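You operate a simulated robot arm through the tools that you are given. There is no shell and no other tool. Be economical: measure what you need, move in short steps, check, and stop when the job is done.

The job below is to be done with a simulated two-armed robot. You get a single attempt, and the scene is never put back.

Task
Clear the surface plate, wipe off the plate dust, switch the gauge off and lay the cover on.
Fine: the setting block goes on the soak plate; put the rag back; the cover's skirts sit down over the plate's edges. What is to be rubbed or washed off counts as gone when no trace of it is left.

Only the result counts: the job must be done as asked and must still hold three seconds after the hand-in. Knocking over, shifting, dropping, spilling or breaking anything else fails it. A push-on lid holds only when it is set on centred and level and pressed home; a screw cap is set on level and turned clockwise until tight.

Robot
Two 6-joint arms with two-finger grippers on one trunk, on a base that drives. Base frame: it is fixed to the floor where the robot stands at the start and does not move with it; the origin is under the middle of the robot, x ahead of it, y to its left, z up; the surface under the hand at the start is at about z = 0.86. Units: m, degrees, N and s.
The left shoulder is at the start at [0.03, 0.178, 1.038], the right one opposite. With the tool pointing down near the work surface each hand reaches from about 0.46 to 0.84 m from the robot's upright axis, wherever it stands, measured 20 degrees to its own side. Places, roughly: black switch [0.5, 0.6, 0.9]; plate dust [0.4, 0.8, 0.9]; plate's edges [0.4, 0.8, 0.9]; soak plate [0.5, 0.2, 0.9]. Payload 2.54 kg a hand.
The tool frame of a hand sits at the grasp point between the pads (the TCP): z along the fingers, y along the line on which they close. The tips reach 0.03 m beyond it. Largest opening 0.116 m; the body of the gripper starts 0.095 m behind the TCP.
Orientation is told as [roll, pitch, yaw] about the base's x, y, z axes, in that order, counted from this pose: with the fingers straight down and closing along the base's y, the tool's x points along the base's -x, its y along +y and its z along -z.

Tools
- The arms move only by the tool move_arm. It takes "left_motion", "right_motion" or both (then of equal length, played together; a hand with none holds still); each is a list of rows, each a list of 7 numbers: the opening in per cent of the stroke, from 0 (shut) to 100 (fully open), then the shift along the base's x, y, z in cm, then the turn, a rotation vector about the base's x, y, z in degrees. In form: [[claw, tx, ty, tz, wx, wy, wz], ...]. A call has 1 to 12 rows; each row shifts and turns the commanded pose from where the row before left it. A row lasts 0.2 s, in which the tool goes at most 0.05 m and 8.6 degrees; a call with a longer step from one row to the next is refused whole, and so is a gripper value outside its range. Where a pose cannot be reached the arm comes as near as it can. A force on the tool above 50 N (or 10 N above the force at the start of the call, whichever is more), or a blocked arm, ends the call early, and 0.2 s more pass. Each finger travels about 0.153 m/s and halts on what it meets, pressing with about 39 N; the grip force reading is that of the motor and also rises with nothing between the fingers. The clock runs only during rows and for 0.2 s after the last one: add rows that do not move to give the fingers time. It gives the time, the measured TCP pose, the force on the tool (base axes), the opening and the grip force at its end, in the units of the frame above (readings bear some noise), with the torque about the TCP (base axes, N m) and any sound that the robot's microphone picked up, and new pictures: "show" is both (left out), scene, wrist or none (wrist: the cameras of the hands that moved).
- Cameras (640 x 400 px; columns grow to the right, rows downward): "scene" is now at [0.0313, 0.0359, 1.7662]; the picture's right is [0.57, -0.82, 0.00], its down [-0.68, -0.47, -0.57] and it looks along [0.47, 0.32, -0.82] (base axes); focal length 274 px, centre (320, 200). "left" rides on the left gripper at [0.069, 0.015, -0.122] in its tool frame; the picture's right is [-0.21, 0.98, 0.00], its down [-0.83, -0.18, -0.53] and it looks along [-0.52, -0.11, 0.85] (tool axes); focal length 251 px, centre (320, 200). "right" rides on the right gripper at [0.069, -0.015, -0.122] in its tool frame; the picture's right is [0.21, 0.98, 0.00], its down [-0.83, 0.18, -0.53] and it looks along [-0.52, 0.11, 0.85] (tool axes); focal length 251 px, centre (320, 200). There is no depth. A picture from a camera that has moved, and an enlarged one, comes with that camera's place and axes in the base frame and with its lens. The place of the scene camera against the robot may be out by one fixed shift of up to 0.018 m in any direction.
- lift_body(by): slides the trunk up (or, below 0, down) by that many m; the arms and the scene camera ride with it, the base frame stays. It gives what a move gives, with no picture.
- base_move(legs): drives the robot by 1 to 6 legs, each [ahead, left, turn to the left] in m, m and degrees, along the robot's own axes; the way and the turn of a leg run together, so that a leg with both is an arc; at most 1.5 m and 180 degrees a leg. The arms and the cameras ride along, it lands a little off, and it stops where it bumps. It gives what a move gives, and a new picture of the scene camera.
- turn_head(pan, tilt): turns the head with the scene camera to pan (to the left, within 143 degrees either way) and tilt (down, from -29 to 69), counted from straight ahead of the robot. It gives what a move gives, and a new picture of the scene camera.
- zoom(camera, box): a new picture of the part [left, top, right, bottom] of that camera's present view, enlarged. No time passes.
- finish_job(): hands the job in; it is judged then, once.

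Work in short steps. Places have to be worked out from the pictures, the camera data and where the tool is seen: move nearer, look again, correct. Check each grasp and each placing, and mend what went wrong. You have 120 turns and 260 pictures in all, those below and enlarged ones among them. Open the grippers and draw the arms clear of the work before you hand the job in, unless the task says otherwise; then end with one line.

The tools are called after "Request:" by a JSON object that holds its "method" and its "body". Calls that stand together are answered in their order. move_arm: Moves the arms, as the interface text tells. Its arguments: {"type":"object","properties":{"left_motion":{"type":"array"},"right_motion":{"type":"array"},"show":{"type":"string","enum":["both","scene","wrist","none"]}},"required":[]} The other tools are called the same way: lift_body (by) slides the trunk up or down; base_move (legs) drives the base; turn_head (pan, tilt) turns the head that bears the scene camera; zoom (camera, box) takes an enlarged picture of a part of a camera's view; finish_job () hands the job in.

At the start:

```text
time_s: 0.0
left_eef_pos: [0.3203, 0.3634, 1.209]
left_tool_rot: [0.0, 0.0, -0.1]
left_force: [-0.1, 0.1, 0.2]
left_moment: [0.01, 0.01, -0.01]
left_gripper_width: 0.1159
left_grip_force: 0.1
right_eef_pos: [0.5077, 0.0639, 1.2316]
right_tool_rot: [0.0, 0.0, 0.0]
right_force: [0.6, 0.2, 0.3]
right_moment: [-0.01, 0.02, 0.02]
right_gripper_width: 0.116
right_grip_force: 0.1
trunk travel left (down, up): [-0.25, 0.29]
robot x, y, heading: [-0.0006, -0.0009, 0.2]
head pan, tilt: [34.6, 55.2]
```

scene: 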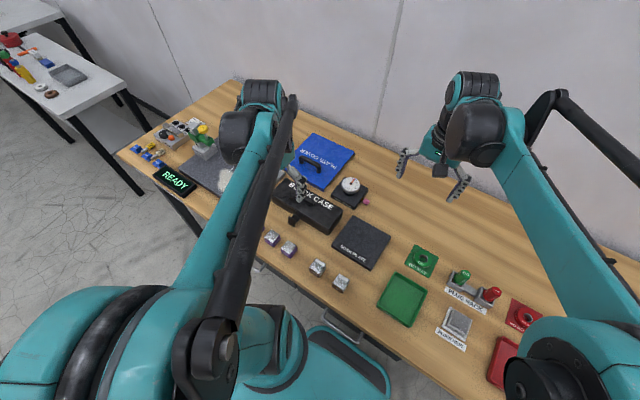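
right: 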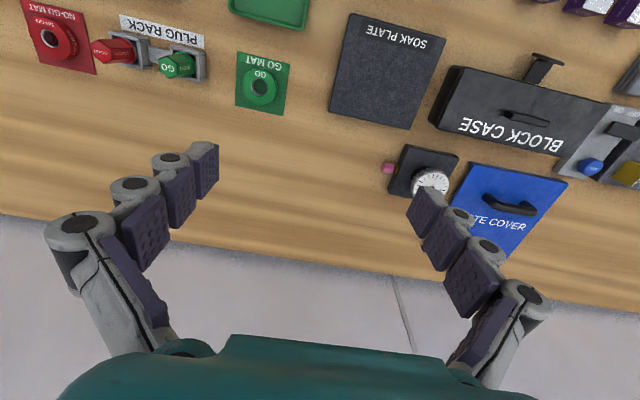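
left: 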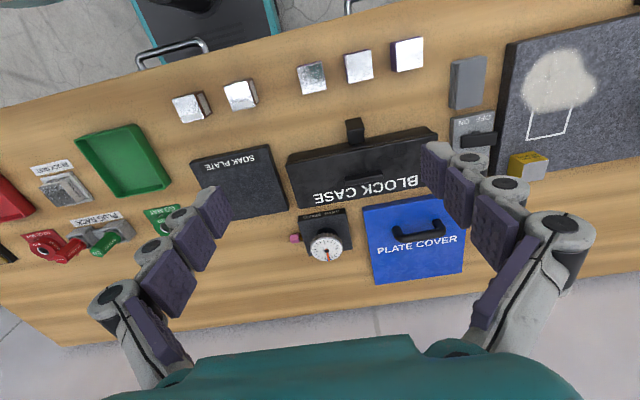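

I start by looking closer at the left part of the bench, where the surface plate lies.

Request:
{"method": "turn_head", "body": {"pan": 60, "tilt": 50}}

Request:
{"method": "zoom", "body": {"camera": "left", "box": [400, 20, 640, 200]}}

```text
time_s: 0.9
left_eef_pos: [0.3218, 0.3628, 1.2081]
left_tool_rot: [0.1, 0.0, 0.0]
left_force: [-0.1, 0.2, -0.2]
left_moment: [-0.02, 0.0, 0.01]
left_gripper_width: 0.116
left_grip_force: 0.1
right_eef_pos: [0.5089, 0.0641, 1.2317]
right_tool_rot: [0.0, 0.0, 0.1]
right_force: [0.1, 0.0, 0.8]
right_moment: [0.01, -0.01, 0.0]
right_gripper_width: 0.1161
right_grip_force: 0.0
trunk travel left (down, up): [-0.25, 0.29]
robot x, y, heading: [0.004, 0.0021, -0.0]
head pan, tilt: [60.0, 50.0]
camera scene: at [0.0107, 0.0617, 1.773], right [0.87, -0.5, 0.0], down [-0.38, -0.66, -0.64], along [0.32, 0.56, -0.77], focal length 274 px, centre (320, 200)
```

scene: 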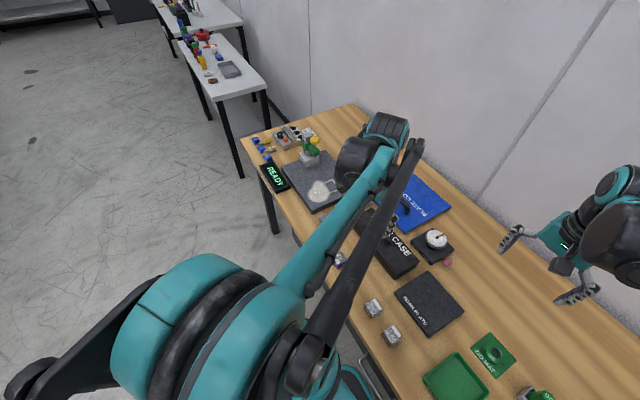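

```text
2.22 times, centred on (520, 110) of left
camera zoom: at [0.2508, 0.3786, 1.3304], right [0.21, 0.98, 0.0], down [0.83, -0.18, 0.53], along [0.52, -0.11, -0.85], focal length 559 px, centre (-124, 400)
```

zoom: 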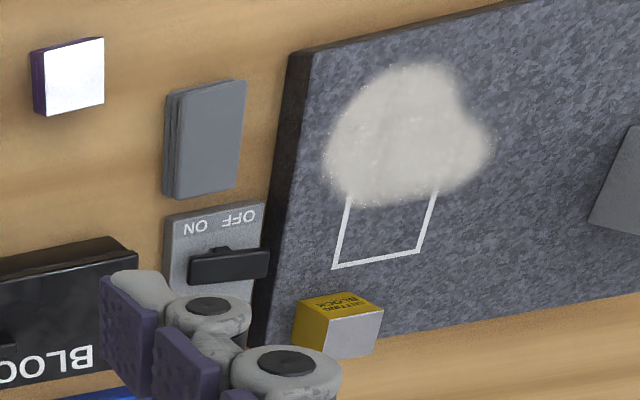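

The plate holds a setting block, dust and something further to the left; I drive left to see it all.

Request:
{"method": "base_move", "body": {"legs": [[0, 0.45, 0]]}}

Request:
{"method": "zoom", "body": {"camera": "left", "box": [0, 0, 640, 400]}}

Request:
{"method": "zoom", "body": {"camera": "right", "box": [0, 0, 640, 400]}}

```text
time_s: 3.6
left_eef_pos: [0.3226, 0.8195, 1.2081]
left_tool_rot: [-0.1, 0.0, -0.1]
left_force: [-0.4, 1.1, -0.1]
left_moment: [-0.01, 0.02, 0.05]
left_gripper_width: 0.1161
left_grip_force: 0.0
right_eef_pos: [0.5088, 0.5196, 1.2315]
right_tool_rot: [0.0, 0.0, -0.1]
right_force: [-0.3, 0.6, 0.2]
right_moment: [-0.04, 0.01, -0.02]
right_gripper_width: 0.1159
right_grip_force: 0.1
trunk travel left (down, up): [-0.25, 0.29]
robot x, y, heading: [0.001, 0.4562, -0.2]
head pan, tilt: [60.0, 50.0]
camera scene: at [0.0111, 0.5185, 1.7729], right [0.87, -0.5, 0.0], down [-0.38, -0.66, -0.64], along [0.32, 0.56, -0.77], focal length 274 px, centre (320, 200)
```

scene: 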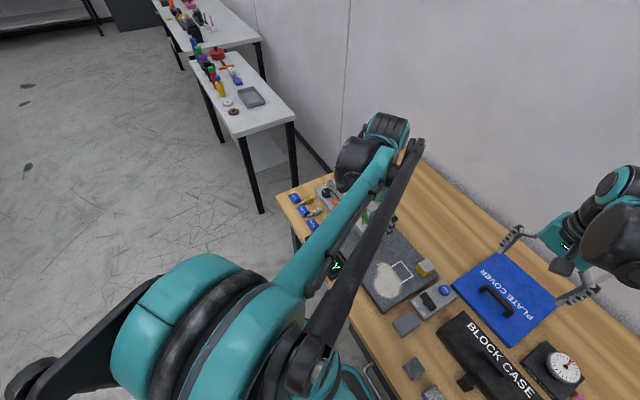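

```text
1.00 times, centred on (320, 200) of left (not enlarged: the box is as wide or as high as the picture)
camera zoom: at [0.2516, 0.8348, 1.3302], right [0.22, 0.98, 0.0], down [0.83, -0.18, 0.53], along [0.52, -0.12, -0.85], focal length 251 px, centre (320, 200)
```

zoom: 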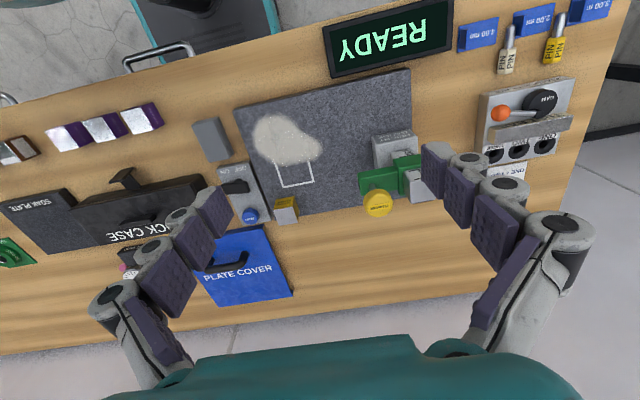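

```text
1.00 times, centred on (320, 200) of right (not enlarged: the box is as wide or as high as the picture)
camera zoom: at [0.4399, 0.5031, 1.352], right [-0.21, 0.98, 0.0], down [0.83, 0.18, 0.53], along [0.52, 0.11, -0.85], focal length 251 px, centre (320, 200)
```

zoom: 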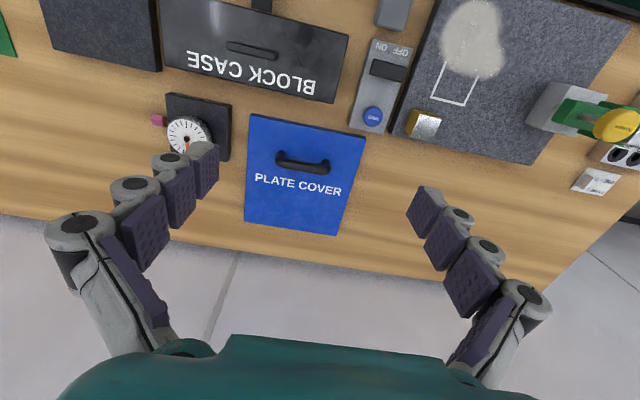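

I enlarge the plate area in several views.

Request:
{"method": "zoom", "body": {"camera": "left", "box": [320, 60, 480, 240]}}

Request:
{"method": "zoom", "body": {"camera": "left", "box": [160, 60, 420, 230]}}

Request:
{"method": "zoom", "body": {"camera": "right", "box": [480, 60, 640, 200]}}

Request:
{"method": "zoom", "body": {"camera": "scene", "box": [280, 170, 480, 330]}}

```text
2.22 times, centred on (400, 150) of left
camera zoom: at [0.2516, 0.8348, 1.3302], right [0.22, 0.98, 0.0], down [0.83, -0.18, 0.53], along [0.52, -0.12, -0.85], focal length 559 px, centre (142, 311)
```

zoom: 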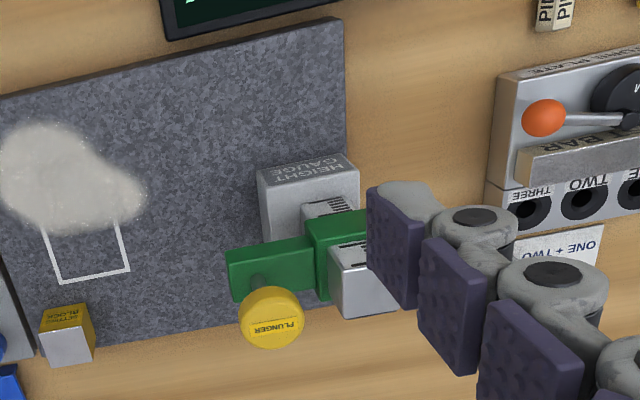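

```text
2.35 times, centred on (290, 145) of left
camera zoom: at [0.2516, 0.8348, 1.3302], right [0.22, 0.98, 0.0], down [0.83, -0.18, 0.53], along [0.52, -0.12, -0.85], focal length 592 px, centre (391, 329)
```

zoom: 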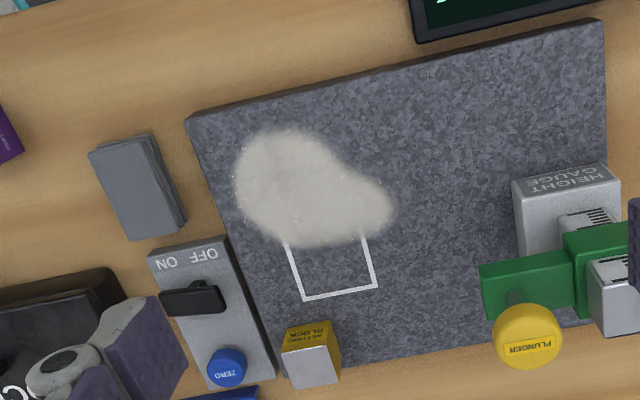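

```text
2.86 times, centred on (560, 130) of right
camera zoom: at [0.4399, 0.5031, 1.352], right [-0.21, 0.98, 0.0], down [0.83, 0.18, 0.53], along [0.52, 0.11, -0.85], focal length 718 px, centre (-366, 400)
```

zoom: 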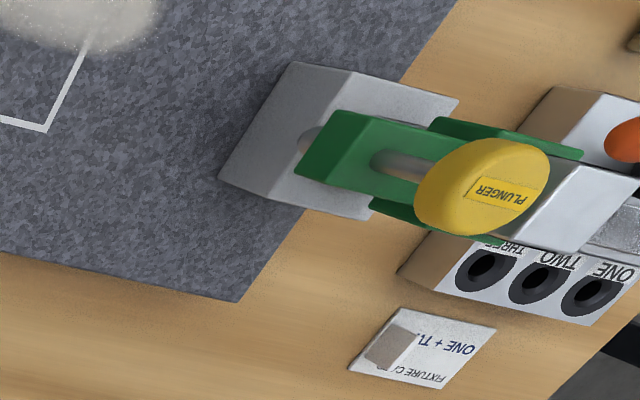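

```text
2.50 times, centred on (380, 250) of scene
camera zoom: at [0.0111, 0.5185, 1.7729], right [0.87, -0.5, 0.0], down [-0.38, -0.66, -0.64], along [0.32, 0.56, -0.77], focal length 685 px, centre (170, 75)
```

zoom: 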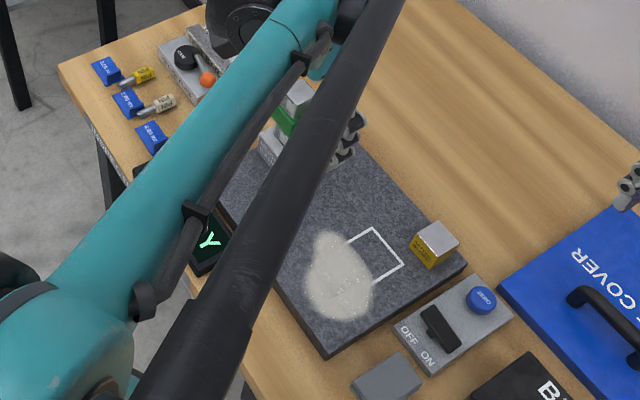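

The plate carries the setting block, dust, and a height gauge at its corner. I bring both hands lower for closer looks: left over the plate, right over the cover.

Request:
{"method": "move_arm", "body": {"left_motion": [[100, 1, -4, -3, 0, 0, 0], [100, 1, -4, -3, 0, 0, 0], [100, 1, -4, -3, 0, 0, 0], [100, 0, 0, 0, 0, 0, 0]], "right_motion": [[100, 1, -3, -3, 0, 0, 0], [100, 1, -3, -3, 0, 0, 0], [100, 1, -2, -2, 0, 0, 0], [100, 0, 0, 0, 0, 0, 0]]}}

```text
refused: row 1 steps farther than a row can; nothing moved
```

Request:
{"method": "move_arm", "body": {"left_motion": [[100, 1, -3, -3, 0, 0, 0], [100, 1, -3, -3, 0, 0, 0], [100, 1, -3, -3, 0, 0, 0], [100, 0, -3, 0, 0, 0, 0]], "right_motion": [[100, 1, -3, -3, 0, 0, 0], [100, 1, -3, -3, 0, 0, 0], [100, 1, -2, -2, 0, 0, 0], [100, 0, 0, 0, 0, 0, 0]]}}

```text
time_s: 4.7
left_eef_pos: [0.3486, 0.698, 1.1195]
left_tool_rot: [0.0, -0.1, -0.1]
left_force: [-0.6, 0.0, -0.4]
left_moment: [0.0, -0.04, 0.01]
left_gripper_width: 0.1162
left_grip_force: 0.0
right_eef_pos: [0.5365, 0.4381, 1.1518]
right_tool_rot: [0.0, -0.1, -0.1]
right_force: [-0.9, 0.4, 0.4]
right_moment: [-0.02, -0.02, 0.01]
right_gripper_width: 0.116
right_grip_force: 0.1
trunk travel left (down, up): [-0.25, 0.29]
robot x, y, heading: [-0.0025, 0.4562, -0.2]
head pan, tilt: [60.0, 50.0]
camera scene: at [0.0092, 0.5173, 1.773], right [0.87, -0.5, 0.0], down [-0.38, -0.66, -0.64], along [0.32, 0.56, -0.77], focal length 274 px, centre (320, 200)
camera right: at [0.4678, 0.422, 1.2721], right [-0.21, 0.98, 0.0], down [0.83, 0.18, 0.53], along [0.52, 0.11, -0.84], focal length 251 px, centre (320, 200)
camera left: at [0.2782, 0.7133, 1.2406], right [0.22, 0.98, 0.0], down [0.83, -0.18, 0.53], along [0.52, -0.11, -0.85], focal length 251 px, centre (320, 200)
```

scene: 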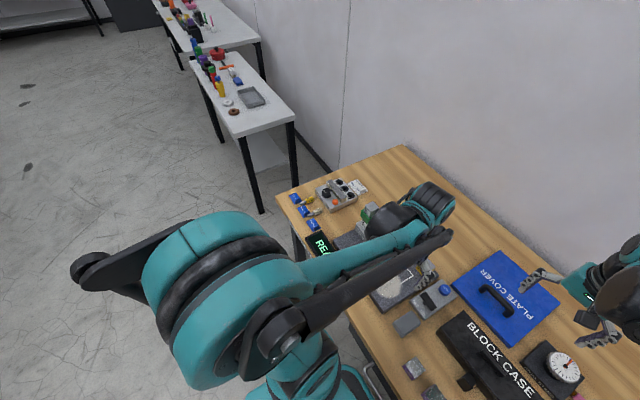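
right: 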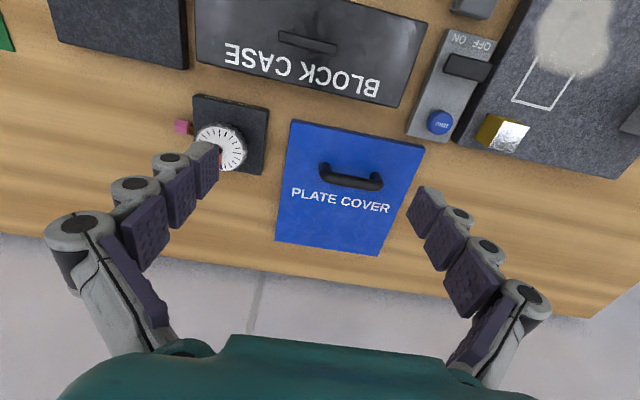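
left: 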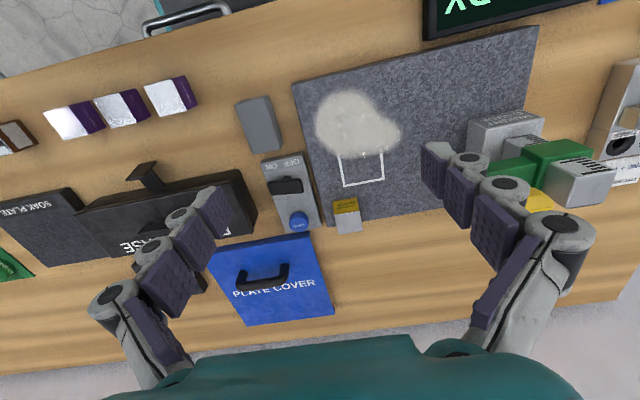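

I enlarge the cover and the switch panel.

Request:
{"method": "zoom", "body": {"camera": "right", "box": [260, 100, 440, 270]}}

Request:
{"method": "zoom", "body": {"camera": "left", "box": [220, 80, 400, 240]}}

Request:
{"method": "zoom", "body": {"camera": "scene", "box": [440, 230, 580, 350]}}

Request:
{"method": "zoom", "body": {"camera": "left", "box": [430, 80, 640, 240]}}

```text
2.35 times, centred on (350, 185) of right
camera zoom: at [0.4678, 0.422, 1.2721], right [-0.21, 0.98, 0.0], down [0.83, 0.18, 0.53], along [0.52, 0.11, -0.84], focal length 592 px, centre (249, 235)
```

zoom: 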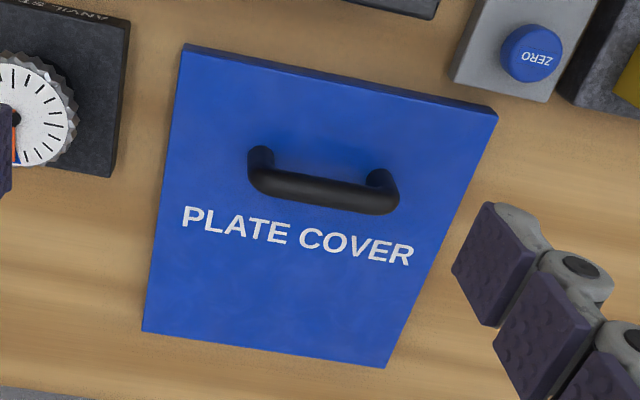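

```text
2.50 times, centred on (310, 160) of left
camera zoom: at [0.2782, 0.7133, 1.2406], right [0.22, 0.98, 0.0], down [0.83, -0.18, 0.53], along [0.52, -0.11, -0.85], focal length 629 px, centre (345, 300)
```

zoom: 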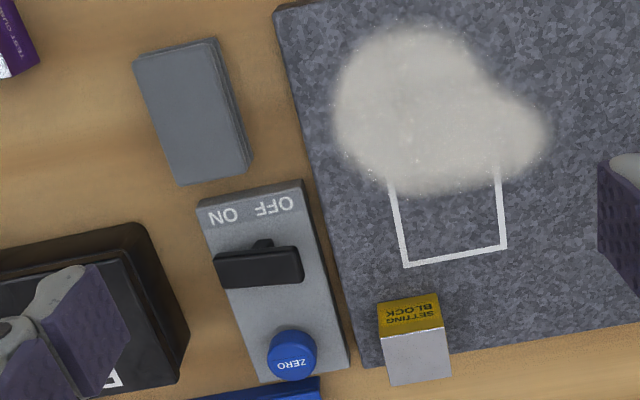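

```text
3.33 times, centred on (510, 290) of scene
camera zoom: at [0.0092, 0.5173, 1.773], right [0.87, -0.5, 0.0], down [-0.38, -0.66, -0.64], along [0.32, 0.56, -0.77], focal length 913 px, centre (-313, -100)
```

zoom: 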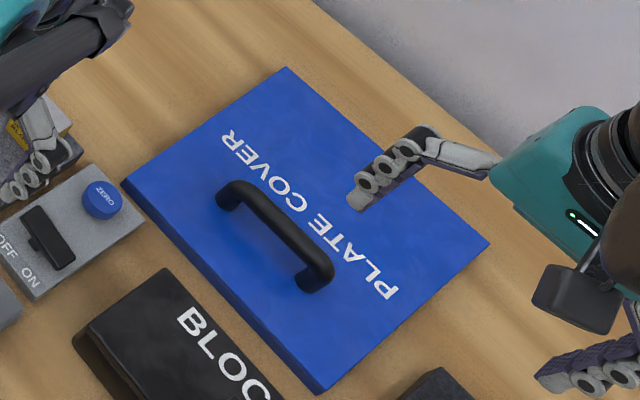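

```text
2.50 times, centred on (535, 160) of left
camera zoom: at [0.2782, 0.7133, 1.2406], right [0.22, 0.98, 0.0], down [0.83, -0.18, 0.53], along [0.52, -0.11, -0.85], focal length 629 px, centre (-218, 300)
```

zoom: 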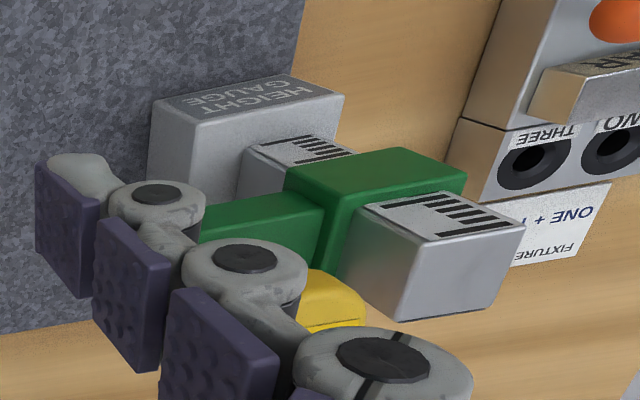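

I check the cover's y+ side for a skirt from the left camera.

Request:
{"method": "zoom", "body": {"camera": "left", "box": [190, 220, 350, 340]}}

Request:
{"method": "turn_head", "body": {"pan": 40, "tilt": 60}}

```text
3.33 times, centred on (270, 280) of left
camera zoom: at [0.2782, 0.7133, 1.2406], right [0.22, 0.98, 0.0], down [0.83, -0.18, 0.53], along [0.52, -0.11, -0.85], focal length 838 px, centre (487, -67)
```

zoom: 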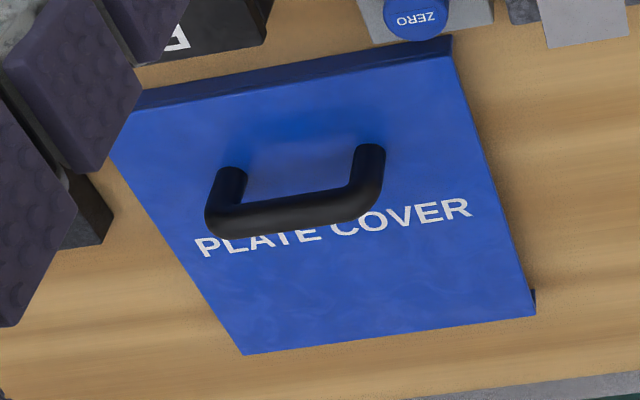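

```text
time_s: 5.5
left_eef_pos: [0.3492, 0.6986, 1.1187]
left_tool_rot: [0.0, -0.1, 0.0]
left_force: [-0.5, -0.1, 0.5]
left_moment: [0.01, -0.01, 0.02]
left_gripper_width: 0.116
left_grip_force: 0.0
right_eef_pos: [0.5376, 0.4384, 1.1496]
right_tool_rot: [0.0, 0.0, -0.2]
right_force: [0.5, -0.2, -0.2]
right_moment: [-0.02, 0.0, -0.03]
right_gripper_width: 0.116
right_grip_force: 0.1
trunk travel left (down, up): [-0.25, 0.29]
robot x, y, heading: [-0.0007, 0.4546, -0.1]
head pan, tilt: [40.0, 60.0]
camera scene: at [0.0235, 0.4938, 1.7604], right [0.64, -0.77, 0.0], down [-0.66, -0.56, -0.5], along [0.38, 0.32, -0.87], focal length 274 px, centre (320, 200)
```

scene: 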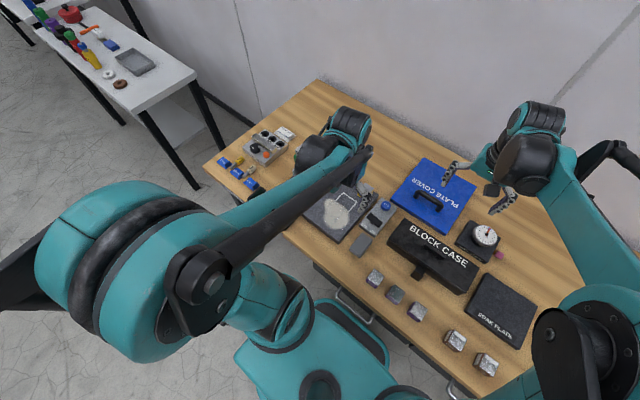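

The cover's y+ side is open, so it already faces the right way. The setting block is about 4 cm, near (0.527, 0.707). I move the left hand above it with a narrower opening.

Request:
{"method": "move_arm", "body": {"left_motion": [[60, 4, 0.2, 0, 0, 0, 0], [60, 4, 0.2, -1, 0, 0, 0], [60, 4, 0.2, -2, 0, 0, 0], [60, 4, 0.2, -3, 0, 0, 0], [60, 1.8, 0.1, -4, 0, 0, 0], [60, 0, 0, -3, 0, 0, 0], [60, 0, 0, 0, 0, 0, 0]]}}

Request:
{"method": "zoom", "body": {"camera": "left", "box": [200, 40, 440, 200]}}

```text
time_s: 7.1
left_eef_pos: [0.53, 0.7092, 0.9901]
left_tool_rot: [0.0, 0.0, -0.1]
left_force: [1.1, 0.6, -0.6]
left_moment: [0.05, -0.04, -0.02]
left_gripper_width: 0.0699
left_grip_force: 0.1
right_eef_pos: [0.5375, 0.4395, 1.1501]
right_tool_rot: [0.1, 0.1, -0.1]
right_force: [-0.2, 0.9, -0.3]
right_moment: [0.0, -0.02, -0.01]
right_gripper_width: 0.1159
right_grip_force: 0.0
trunk travel left (down, up): [-0.25, 0.29]
robot x, y, heading: [-0.003, 0.4602, -0.1]
head pan, tilt: [40.0, 60.0]
camera scene: at [0.0231, 0.4936, 1.7604], right [0.64, -0.77, 0.0], down [-0.66, -0.56, -0.5], along [0.38, 0.32, -0.87], focal length 274 px, centre (320, 200)
camera left: at [0.4589, 0.7252, 1.1111], right [0.22, 0.98, 0.0], down [0.83, -0.18, 0.53], along [0.52, -0.12, -0.85], focal length 251 px, centre (320, 200)
```

scene: 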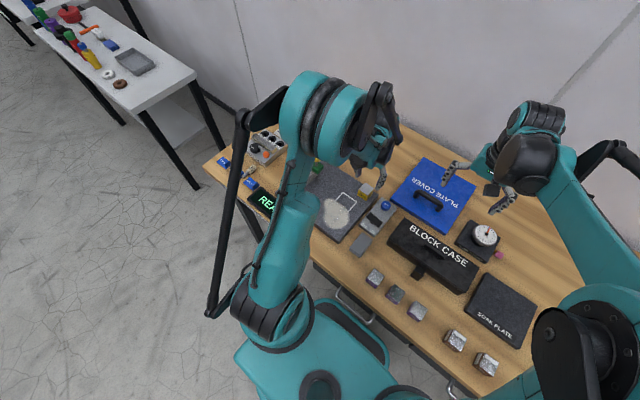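
left: 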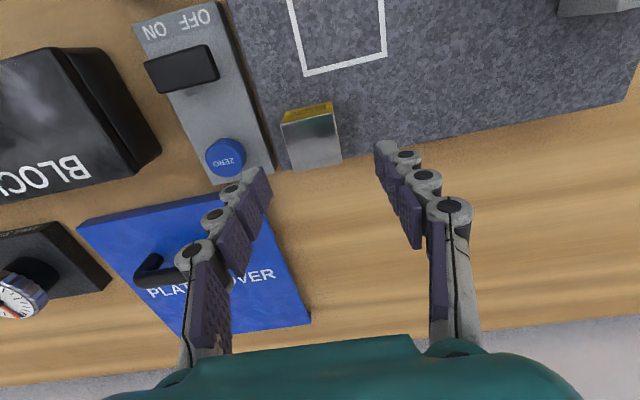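

```text
2.50 times, centred on (320, 120) of left
camera zoom: at [0.4589, 0.7252, 1.1111], right [0.22, 0.98, 0.0], down [0.83, -0.18, 0.53], along [0.52, -0.12, -0.85], focal length 629 px, centre (320, 400)
```

zoom: 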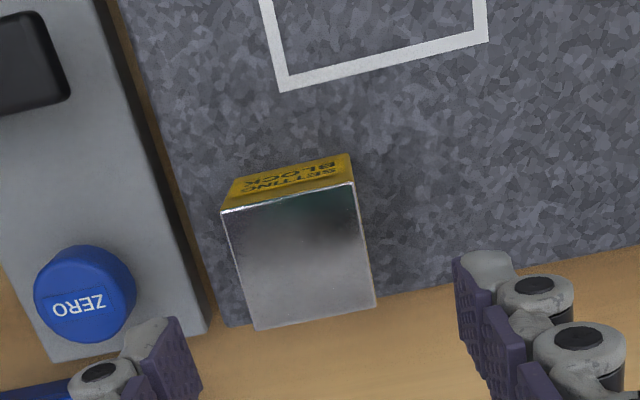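

Block centre works out at about (0.522, 0.704), top at z≈0.925. I correct, descend to TCP z≈0.92 and close.

Request:
{"method": "move_arm", "body": {"left_motion": [[60, -0.7, -0.5, -1, 0, 0, 0], [60, 0, 0, -3, 0, 0, 0], [60, 0, 0, -2.8, 0, 0, 0], [60, 0, 0, 0, 0, 0, 0], [0, 0, 0, 0, 0, 0, 0], [0, 0, 0, 0, 0, 0, 0], [0, 0, 0, 0, 0, 0, 0]], "show": "wrist"}}

```text
time_s: 8.7
left_eef_pos: [0.5217, 0.703, 0.9223]
left_tool_rot: [0.0, 0.0, -0.2]
left_force: [-1.4, 1.8, 2.5]
left_moment: [0.17, -0.03, 0.03]
left_gripper_width: 0.0392
left_grip_force: 38.8
right_eef_pos: [0.5377, 0.438, 1.1518]
right_tool_rot: [0.1, -0.1, -0.1]
right_force: [0.4, 0.3, 0.0]
right_moment: [-0.01, 0.01, -0.01]
right_gripper_width: 0.1164
right_grip_force: 0.0
trunk travel left (down, up): [-0.25, 0.29]
robot x, y, heading: [0.0004, 0.458, -0.1]
head pan, tilt: [40.0, 60.0]
camera left: at [0.4527, 0.7186, 1.0435], right [0.22, 0.98, 0.0], down [0.83, -0.18, 0.53], along [0.52, -0.12, -0.85], focal length 251 px, centre (320, 200)
```

left: 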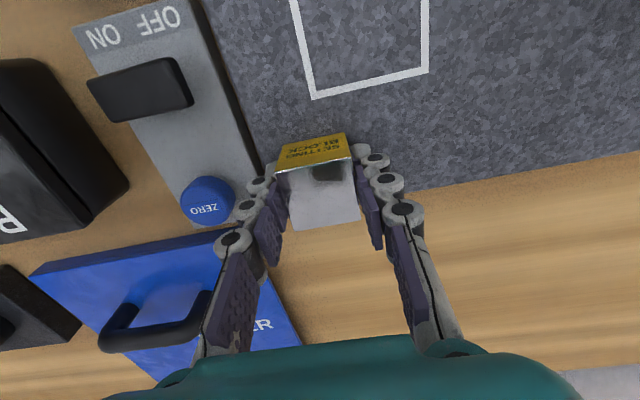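

Gripped. Lift clear and drive back right to the soak plate.

Request:
{"method": "move_arm", "body": {"left_motion": [[0, 0, 0, 2, 0, 0, 0], [0, 0, 0, 4, 0, 0, 0], [0, 0, 0, 4, 0, 0, 0], [0, 0, 0, 4, 0, 0, 0], [0, 0, 0, 2, 0, 0, 0]], "show": "none"}}

Request:
{"method": "base_move", "body": {"legs": [[0, -0.45, 0]]}}

Request:
{"method": "zoom", "body": {"camera": "left", "box": [0, 0, 640, 400]}}

```text
time_s: 9.9
left_eef_pos: [0.5222, 0.701, 1.0831]
left_tool_rot: [-0.1, 0.0, 0.0]
left_force: [0.2, 0.1, -4.8]
left_moment: [-0.02, 0.01, -0.03]
left_gripper_width: 0.0395
left_grip_force: 38.2
right_eef_pos: [0.538, 0.4388, 1.1511]
right_tool_rot: [0.0, 0.0, -0.1]
right_force: [0.1, 0.0, -0.4]
right_moment: [0.04, 0.0, 0.0]
right_gripper_width: 0.1163
right_grip_force: 0.0
trunk travel left (down, up): [-0.25, 0.29]
robot x, y, heading: [0.0027, 0.4563, -0.1]
head pan, tilt: [40.0, 60.0]
```

```text
time_s: 12.7
left_eef_pos: [0.5221, 0.2393, 1.0836]
left_tool_rot: [0.1, -0.1, 0.0]
left_force: [0.4, -0.3, -5.1]
left_moment: [-0.03, -0.03, 0.01]
left_gripper_width: 0.0393
left_grip_force: 38.4
right_eef_pos: [0.5378, -0.0217, 1.1502]
right_tool_rot: [0.1, -0.1, 0.0]
right_force: [-0.4, -0.4, 0.4]
right_moment: [0.02, 0.02, 0.01]
right_gripper_width: 0.1159
right_grip_force: 0.1
trunk travel left (down, up): [-0.25, 0.29]
robot x, y, heading: [-0.0016, -0.0057, -0.1]
head pan, tilt: [40.0, 60.0]
camera scene: at [0.0239, 0.0312, 1.7604], right [0.64, -0.77, 0.0], down [-0.66, -0.56, -0.5], along [0.38, 0.32, -0.87], focal length 274 px, centre (320, 200)
```

scene: 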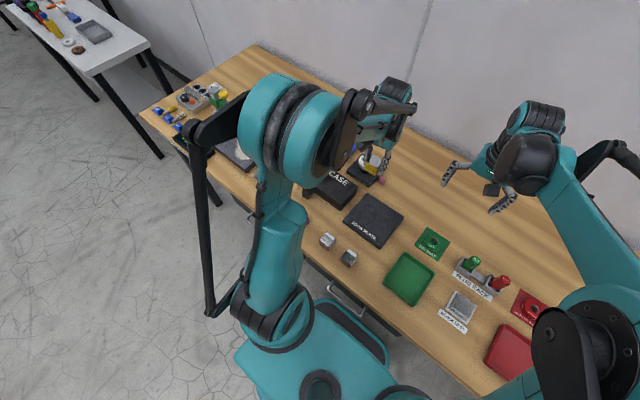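

```text
1.00 times, centred on (320, 200) of left (not enlarged: the box is as wide or as high as the picture)
camera zoom: at [0.4526, 0.2554, 1.2044], right [0.21, 0.98, 0.0], down [0.83, -0.18, 0.53], along [0.52, -0.11, -0.85], focal length 251 px, centre (320, 200)
```

zoom: 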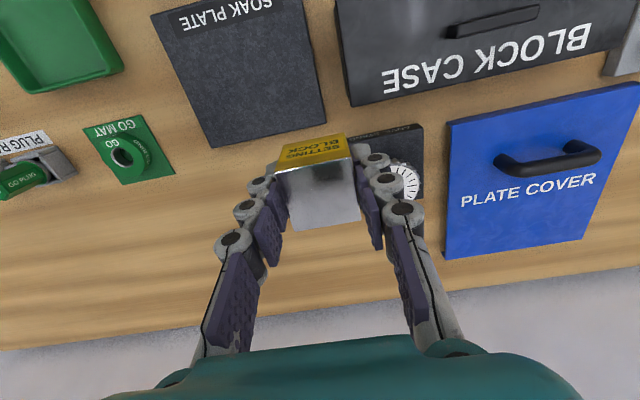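

Soak plate centre is around (0.468, 0.166). I move over it, lowering partway, then look.

Request:
{"method": "move_arm", "body": {"left_motion": [[0, -2, -3.5, 0, 0, 0, 0], [0, -2, -3.5, 0, 0, 0, 0], [0, -1, 0, -3, 0, 0, 0], [0, 0, 0, -3, 0, 0, 0], [0, 0, 0, -3, 0, 0, 0], [0, 0, 0, 0, 0, 0, 0]]}}

```text
time_s: 14.1
left_eef_pos: [0.471, 0.1706, 0.9914]
left_tool_rot: [0.0, -0.1, 0.0]
left_force: [0.0, -0.4, -5.6]
left_moment: [0.0, -0.03, -0.03]
left_gripper_width: 0.0391
left_grip_force: 38.8
right_eef_pos: [0.5382, -0.022, 1.1524]
right_tool_rot: [0.0, 0.0, 0.0]
right_force: [0.8, -0.1, -1.2]
right_moment: [0.01, -0.06, 0.01]
right_gripper_width: 0.1159
right_grip_force: 0.1
trunk travel left (down, up): [-0.25, 0.29]
robot x, y, heading: [0.002, -0.0034, 0.1]
head pan, tilt: [40.0, 60.0]
camera scene: at [0.0229, 0.0316, 1.7604], right [0.64, -0.77, 0.0], down [-0.66, -0.56, -0.5], along [0.38, 0.32, -0.87], focal length 274 px, centre (320, 200)
camera left: at [0.4013, 0.1863, 1.1135], right [0.21, 0.98, 0.0], down [0.83, -0.18, 0.53], along [0.52, -0.11, -0.85], focal length 251 px, centre (320, 200)
```

scene: 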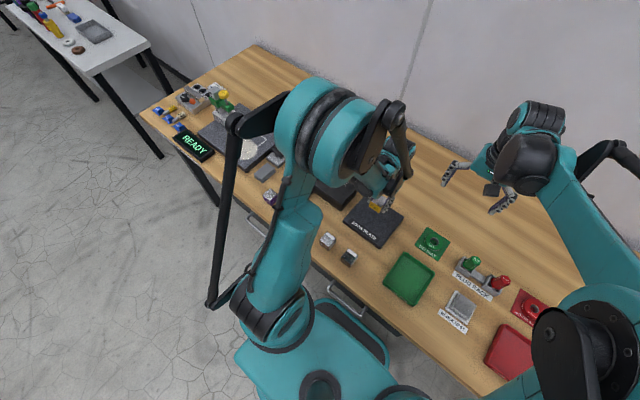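
left: 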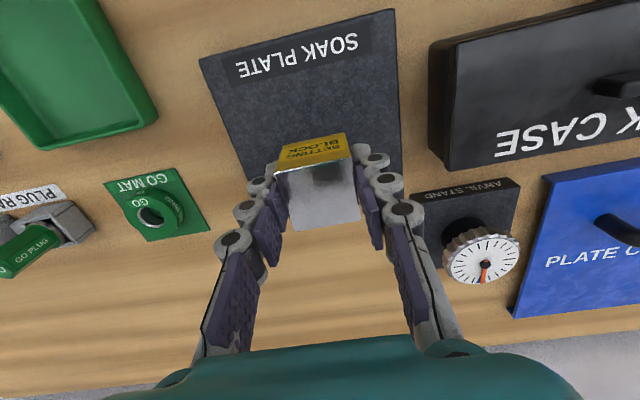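

Soak plate centre about (0.455, 0.169). I shift and lower in small steps to contact.

Request:
{"method": "move_arm", "body": {"left_motion": [[0, -1.4, 0, -2, 0, 0, 0], [0, 0, 0, -3, 0, 0, 0], [0, 0, 0, -1, 0, 0, 0], [0, 0, 0, 0, 0, 0, 0]], "show": "wrist"}}

```text
time_s: 15.1
left_eef_pos: [0.4583, 0.1717, 0.9314]
left_tool_rot: [0.0, 0.1, -0.1]
left_force: [0.5, 0.0, -3.8]
left_moment: [-0.01, 0.03, 0.02]
left_gripper_width: 0.0392
left_grip_force: 39.1
right_eef_pos: [0.5378, -0.0223, 1.1517]
right_tool_rot: [0.0, 0.1, 0.0]
right_force: [0.7, 1.6, 0.0]
right_moment: [0.0, 0.01, -0.01]
right_gripper_width: 0.116
right_grip_force: 0.0
trunk travel left (down, up): [-0.25, 0.29]
robot x, y, heading: [0.0007, -0.008, 0.4]
head pan, tilt: [40.0, 60.0]
camera left: at [0.3878, 0.1863, 1.0534], right [0.21, 0.98, 0.0], down [0.83, -0.18, 0.53], along [0.52, -0.11, -0.85], focal length 251 px, centre (320, 200)
```

left: 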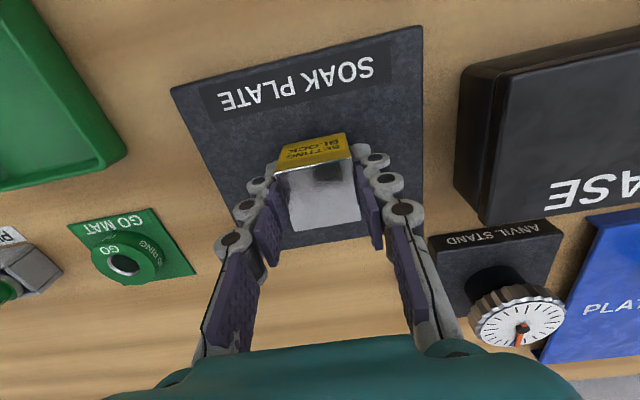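

Lower until a contact force appears.

Request:
{"method": "move_arm", "body": {"left_motion": [[0, 0, 0, -0.4, 0, 0, 0], [0, 0, 0, -0.4, 0, 0, 0], [0, 0, 0, -0.3, 0, 0, 0], [0, 0, 0, 0, 0, 0, 0]], "show": "none"}}

```text
time_s: 16.1
left_eef_pos: [0.4591, 0.171, 0.9212]
left_tool_rot: [0.0, 0.0, 0.0]
left_force: [-0.1, 0.4, -5.2]
left_moment: [-0.01, -0.01, -0.01]
left_gripper_width: 0.0392
left_grip_force: 39.7
right_eef_pos: [0.5389, -0.0224, 1.1511]
right_tool_rot: [0.0, 0.0, 0.0]
right_force: [0.3, -0.3, 0.3]
right_moment: [0.01, 0.0, 0.01]
right_gripper_width: 0.116
right_grip_force: 0.0
trunk travel left (down, up): [-0.25, 0.29]
robot x, y, heading: [-0.001, -0.0079, 0.2]
head pan, tilt: [40.0, 60.0]
```

Not touching yet; the soak plate is lower than the surface plate. Continue.

Request:
{"method": "move_arm", "body": {"left_motion": [[0, 0, 0, -0.4, 0, 0, 0], [0, 0, 0, -0.4, 0, 0, 0], [0, 0, 0, -0.3, 0, 0, 0], [0, 0, 0, 0, 0, 0, 0]], "show": "none"}}

```text
time_s: 17.1
left_eef_pos: [0.4578, 0.1717, 0.9114]
left_tool_rot: [-0.1, 0.0, 0.0]
left_force: [6.5, 2.0, 31.6]
left_moment: [-0.02, 0.06, -0.01]
left_gripper_width: 0.0392
left_grip_force: 39.0
right_eef_pos: [0.537, -0.0228, 1.1526]
right_tool_rot: [0.0, -0.1, 0.0]
right_force: [0.4, -0.1, 0.1]
right_moment: [0.01, -0.02, -0.02]
right_gripper_width: 0.116
right_grip_force: 0.0
trunk travel left (down, up): [-0.25, 0.29]
robot x, y, heading: [0.0028, -0.0064, 0.1]
head pan, tilt: [40.0, 60.0]
```

Contact. Relieve slightly, open and rise.

Request:
{"method": "move_arm", "body": {"left_motion": [[0, 0, 0, 0.1, 0, 0, 0], [55, 0, 0, 0, 0, 0, 0], [55, 0, 0, 0, 0, 0, 0], [55, 0, 0, 3, 0, 0, 0], [55, 0, 0, 4, 0, 0, 0], [55, 0, 0, 4, 0, 0, 0], [55, 0, 0, 4, 0, 0, 0]], "show": "wrist"}}

```text
time_s: 18.6
left_eef_pos: [0.4574, 0.1704, 1.0626]
left_tool_rot: [0.0, -0.1, -0.1]
left_force: [-0.2, 0.0, -0.4]
left_moment: [0.02, -0.01, 0.02]
left_gripper_width: 0.0638
left_grip_force: 0.0
right_eef_pos: [0.5379, -0.0237, 1.1505]
right_tool_rot: [0.0, 0.0, 0.0]
right_force: [0.4, 0.6, 0.8]
right_moment: [0.0, 0.03, -0.01]
right_gripper_width: 0.1162
right_grip_force: 0.0
trunk travel left (down, up): [-0.25, 0.29]
robot x, y, heading: [0.0026, -0.0068, -0.1]
head pan, tilt: [40.0, 60.0]
camera left: at [0.388, 0.1859, 1.1844], right [0.21, 0.98, 0.0], down [0.83, -0.18, 0.53], along [0.52, -0.11, -0.85], focal length 251 px, centre (320, 200)
```

left: 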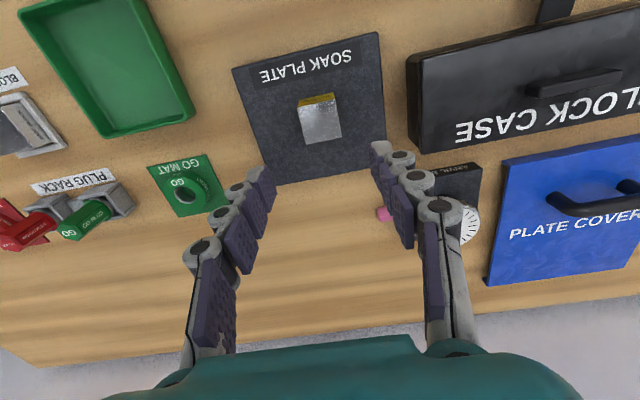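

Block sits on the soak plate. Now the rag (grey folded cloth near (0.357, 0.606)); it is near, so I drive left and a bit back.

Request:
{"method": "base_move", "body": {"legs": [[-0.12, 0.455, 0]]}}

Request:
{"method": "zoom", "body": {"camera": "left", "box": [0, 0, 640, 400]}}

```text
time_s: 21.5
left_eef_pos: [0.3421, 0.626, 1.0609]
left_tool_rot: [0.0, 0.0, -0.4]
left_force: [0.3, 0.0, 0.5]
left_moment: [-0.02, 0.0, -0.03]
left_gripper_width: 0.0638
left_grip_force: 0.0
right_eef_pos: [0.4207, 0.4327, 1.1517]
right_tool_rot: [0.0, 0.0, -0.5]
right_force: [-0.1, -0.1, -0.3]
right_moment: [-0.03, 0.0, 0.01]
right_gripper_width: 0.116
right_grip_force: 0.1
trunk travel left (down, up): [-0.25, 0.29]
robot x, y, heading: [-0.1178, 0.4497, -0.6]
head pan, tilt: [40.0, 60.0]
camera scene: at [-0.0937, 0.4915, 1.7604], right [0.64, -0.77, 0.0], down [-0.67, -0.55, -0.5], along [0.39, 0.32, -0.87], focal length 274 px, centre (320, 200)
```

scene: 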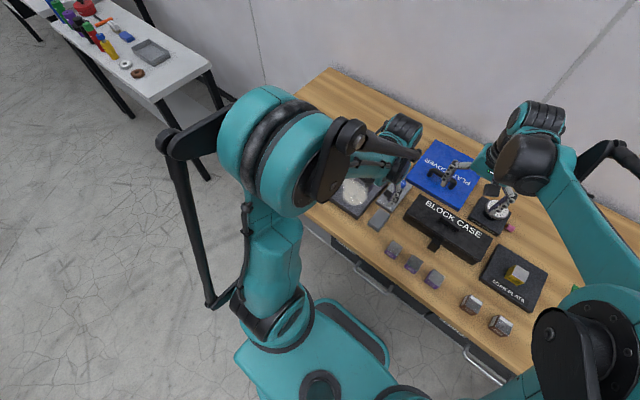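

```text
1.00 times, centred on (320, 200) of left (not enlarged: the box is as wide or as high as the picture)
camera zoom: at [0.273, 0.6424, 1.1835], right [0.22, 0.97, 0.0], down [0.82, -0.19, 0.53], along [0.52, -0.12, -0.85], focal length 251 px, centre (320, 200)
```

zoom: 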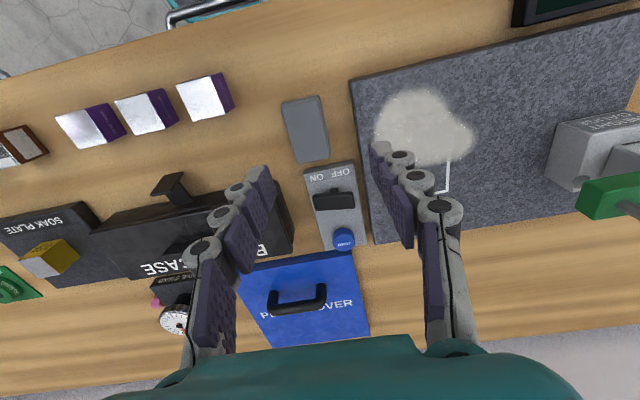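

Rag centre ~ (0.359, 0.605), about 4.7 cm wide in y. I go above it and down to z≈0.95, then look.

Request:
{"method": "move_arm", "body": {"left_motion": [[55, 1.6, -2.1, -3, 0, 0, 0], [55, 0, 0, -4, 0, 0, 0], [55, 0, 0, -4, 0, 0, 0], [55, 0, 0, 0, 0, 0, 0]], "show": "wrist"}}

Request:
{"method": "zoom", "body": {"camera": "left", "box": [200, 40, 440, 200]}}

```text
time_s: 22.5
left_eef_pos: [0.3607, 0.6054, 0.9507]
left_tool_rot: [-0.1, -0.1, -0.3]
left_force: [0.3, -0.8, -0.4]
left_moment: [-0.03, 0.02, -0.02]
left_gripper_width: 0.0638
left_grip_force: 0.0
right_eef_pos: [0.4195, 0.432, 1.1512]
right_tool_rot: [-0.1, -0.1, -0.5]
right_force: [-0.2, 0.6, 0.3]
right_moment: [-0.02, -0.05, -0.03]
right_gripper_width: 0.116
right_grip_force: 0.1
trunk travel left (down, up): [-0.25, 0.29]
robot x, y, heading: [-0.1136, 0.4549, -0.5]
head pan, tilt: [40.0, 60.0]
camera left: at [0.2898, 0.6213, 1.0727], right [0.22, 0.97, 0.0], down [0.82, -0.19, 0.53], along [0.52, -0.12, -0.85], focal length 251 px, centre (320, 200)
```

left: 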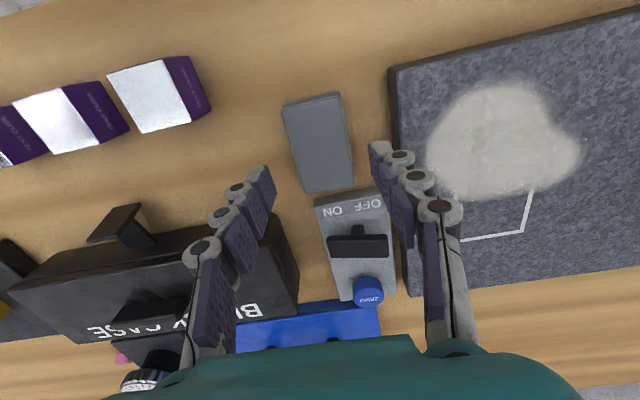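

```text
2.50 times, centred on (320, 120) of left
camera zoom: at [0.2898, 0.6213, 1.0727], right [0.22, 0.97, 0.0], down [0.82, -0.19, 0.53], along [0.52, -0.12, -0.85], focal length 629 px, centre (320, 400)
```

zoom: 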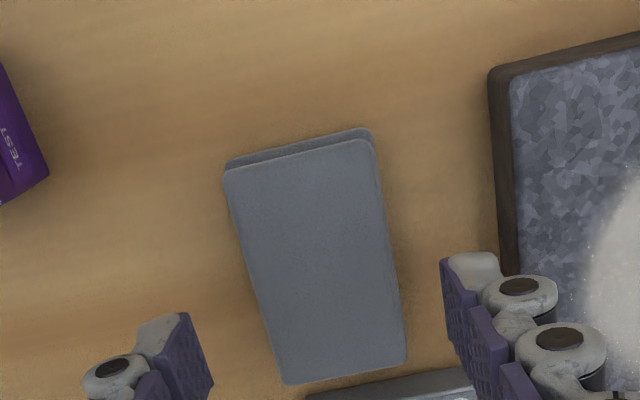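

Rag is centred under the gripper. Descend to TCP z≈0.896 and close gently.

Request:
{"method": "move_arm", "body": {"left_motion": [[55, 0, 0, -3, 0, 0, 0], [55, 0, 0, -1.5, 0, 0, 0], [55, 0, 0, -0.5, 0, 0, 0], [55, 0, 0, -0.5, 0, 0, 0], [55, 0, 0, 0, 0, 0, 0]], "show": "wrist"}}

```text
time_s: 23.7
left_eef_pos: [0.3589, 0.6058, 0.8954]
left_tool_rot: [0.0, 0.1, -0.4]
left_force: [-0.5, -0.4, 0.7]
left_moment: [0.03, 0.01, 0.02]
left_gripper_width: 0.0641
left_grip_force: 0.0
right_eef_pos: [0.4199, 0.4317, 1.1514]
right_tool_rot: [-0.1, 0.1, -0.5]
right_force: [0.0, -0.3, 0.1]
right_moment: [0.03, 0.01, -0.01]
right_gripper_width: 0.116
right_grip_force: 0.0
trunk travel left (down, up): [-0.25, 0.29]
robot x, y, heading: [-0.1169, 0.4536, -0.5]
head pan, tilt: [40.0, 60.0]
camera left: at [0.2897, 0.6218, 1.0175], right [0.22, 0.97, 0.0], down [0.82, -0.19, 0.53], along [0.52, -0.12, -0.85], focal length 251 px, centre (320, 200)
```

left: 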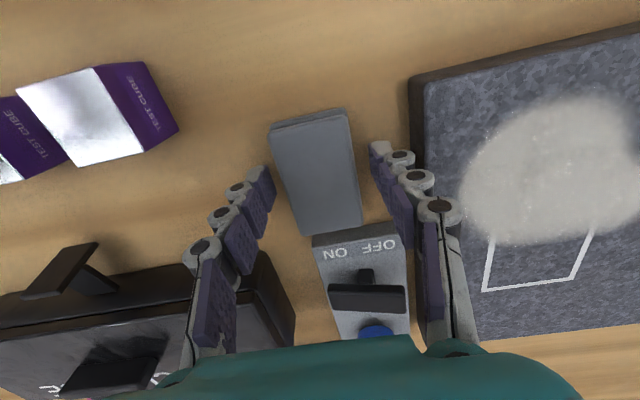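

Request:
{"method": "move_arm", "body": {"left_motion": [[55, 0, 0, -0.2, 0, 0, 0], [20, 0, 0, 0, 0, 0, 0], [20, 0, 0, 0, 0, 0, 0], [20, 0, 0, 0, 0, 0, 0]], "show": "wrist"}}

```text
time_s: 24.7
left_eef_pos: [0.3591, 0.6058, 0.8952]
left_tool_rot: [0.1, 0.1, -0.4]
left_force: [0.0, -0.9, 0.8]
left_moment: [-0.02, 0.01, 0.03]
left_gripper_width: 0.0466
left_grip_force: 38.8
right_eef_pos: [0.4205, 0.4317, 1.1517]
right_tool_rot: [0.1, -0.1, -0.4]
right_force: [-0.1, -0.7, 0.3]
right_moment: [0.03, -0.02, -0.01]
right_gripper_width: 0.1158
right_grip_force: 0.0
trunk travel left (down, up): [-0.25, 0.29]
robot x, y, heading: [-0.1213, 0.4538, -0.1]
head pan, tilt: [40.0, 60.0]
camera left: at [0.2896, 0.6217, 1.0163], right [0.22, 0.97, 0.0], down [0.82, -0.19, 0.53], along [0.52, -0.12, -0.85], focal length 251 px, centre (320, 200)
```

left: 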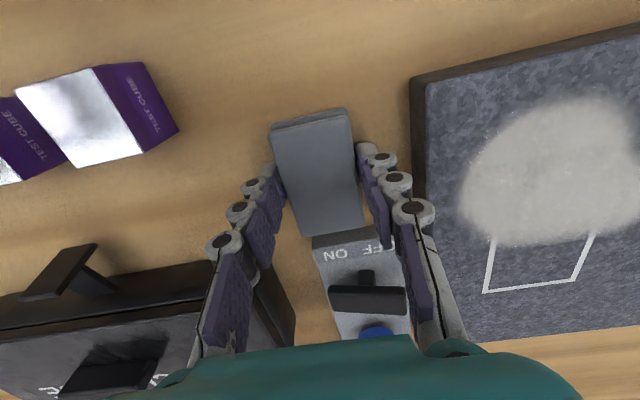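

Rag gripped. Lift it and carry over the plate's dusty corner.

Request:
{"method": "move_arm", "body": {"left_motion": [[20, 0, 0, 3, 0, 0, 0], [20, 0, 0, 3, 0, 0, 0], [20, 0.5, 3.5, 0, 0, 0, 0], [20, 0.5, 3.5, 0, 0, 0, 0], [20, 0.5, 3, -1, 0, 0, 0], [20, 0, 0, -1, 0, 0, 0], [20, 0, 0, 0, 0, 0, 0]], "show": "wrist"}}

```text
time_s: 26.3
left_eef_pos: [0.3751, 0.7056, 0.9363]
left_tool_rot: [0.0, 0.0, -0.5]
left_force: [-0.2, -0.8, -0.1]
left_moment: [-0.05, 0.02, -0.02]
left_gripper_width: 0.0465
left_grip_force: 38.6
right_eef_pos: [0.4203, 0.4328, 1.1511]
right_tool_rot: [0.0, 0.0, -0.5]
right_force: [-0.4, 0.7, -0.2]
right_moment: [-0.04, 0.03, 0.02]
right_gripper_width: 0.116
right_grip_force: 0.0
trunk travel left (down, up): [-0.25, 0.29]
robot x, y, heading: [-0.117, 0.4518, -0.3]
head pan, tilt: [40.0, 60.0]
camera left: at [0.3046, 0.7225, 1.0567], right [0.22, 0.97, 0.0], down [0.82, -0.19, 0.53], along [0.52, -0.12, -0.85], focal length 251 px, centre (320, 200)
```

left: 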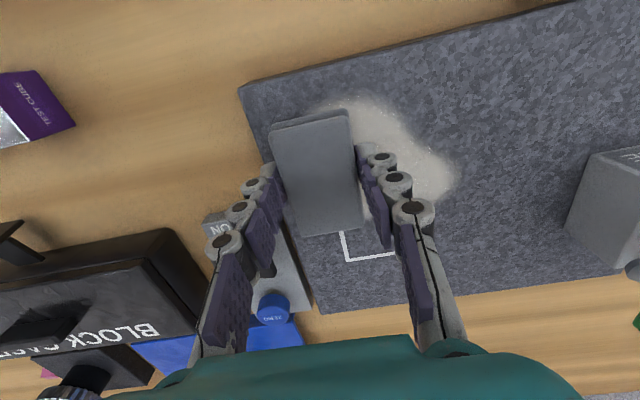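

Lower onto the plate in small steps until it presses lightly.

Request:
{"method": "move_arm", "body": {"left_motion": [[20, 0, 0, -0.6, 0, 0, 0], [20, 0, 0, -0.5, 0, 0, 0], [20, 0, 0, -0.4, 0, 0, 0], [20, 0, 0, 0, 0, 0, 0]], "show": "none"}}

```text
time_s: 27.3
left_eef_pos: [0.3735, 0.7065, 0.922]
left_tool_rot: [0.1, -0.2, -0.4]
left_force: [7.9, 8.4, 44.8]
left_moment: [0.3, -0.07, 0.04]
left_gripper_width: 0.0463
left_grip_force: 38.5
right_eef_pos: [0.4185, 0.4308, 1.1516]
right_tool_rot: [0.0, -0.2, -0.4]
right_force: [-0.3, 0.2, 0.1]
right_moment: [0.03, 0.0, -0.01]
right_gripper_width: 0.1159
right_grip_force: 0.0
trunk travel left (down, up): [-0.25, 0.29]
robot x, y, heading: [-0.1165, 0.4518, -0.2]
head pan, tilt: [40.0, 60.0]
```

Contact at z≈0.922. Ease off a little, then sweep left and back.

Request:
{"method": "move_arm", "body": {"left_motion": [[20, 0, 0, 0.15, 0, 0, 0], [20, 0, 2.5, 0, 0, 0, 0], [20, 0, 2.5, 0, 0, 0, 0], [20, 0, 2.5, 0, 0, 0, 0], [20, 0, 2.5, 0, 0, 0, 0], [20, 0, 0, 0, 0, 0, 0]], "show": "wrist"}}

```text
time_s: 28.7
left_eef_pos: [0.3743, 0.8043, 0.9234]
left_tool_rot: [-0.1, 0.0, -0.5]
left_force: [-1.2, -5.2, 9.3]
left_moment: [-0.2, -0.01, -0.02]
left_gripper_width: 0.0465
left_grip_force: 38.9
right_eef_pos: [0.4192, 0.431, 1.152]
right_tool_rot: [0.0, 0.0, -0.5]
right_force: [-1.3, -0.6, 0.2]
right_moment: [-0.03, 0.04, 0.0]
right_gripper_width: 0.1159
right_grip_force: 0.0
trunk travel left (down, up): [-0.25, 0.29]
robot x, y, heading: [-0.1142, 0.4543, -0.4]
head pan, tilt: [40.0, 60.0]
camera left: at [0.3038, 0.8197, 1.0439], right [0.22, 0.97, 0.0], down [0.82, -0.19, 0.53], along [0.52, -0.12, -0.85], focal length 251 px, centre (320, 200)
```

left: 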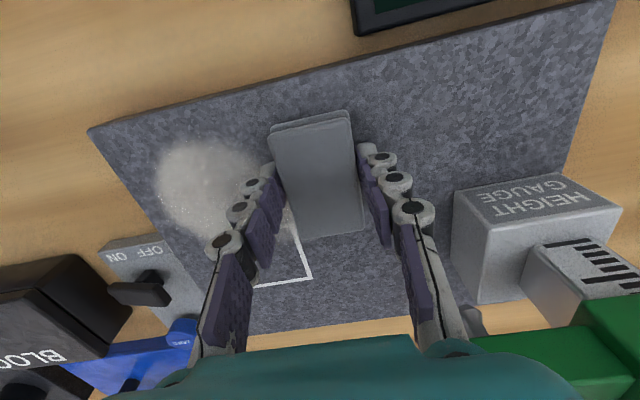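

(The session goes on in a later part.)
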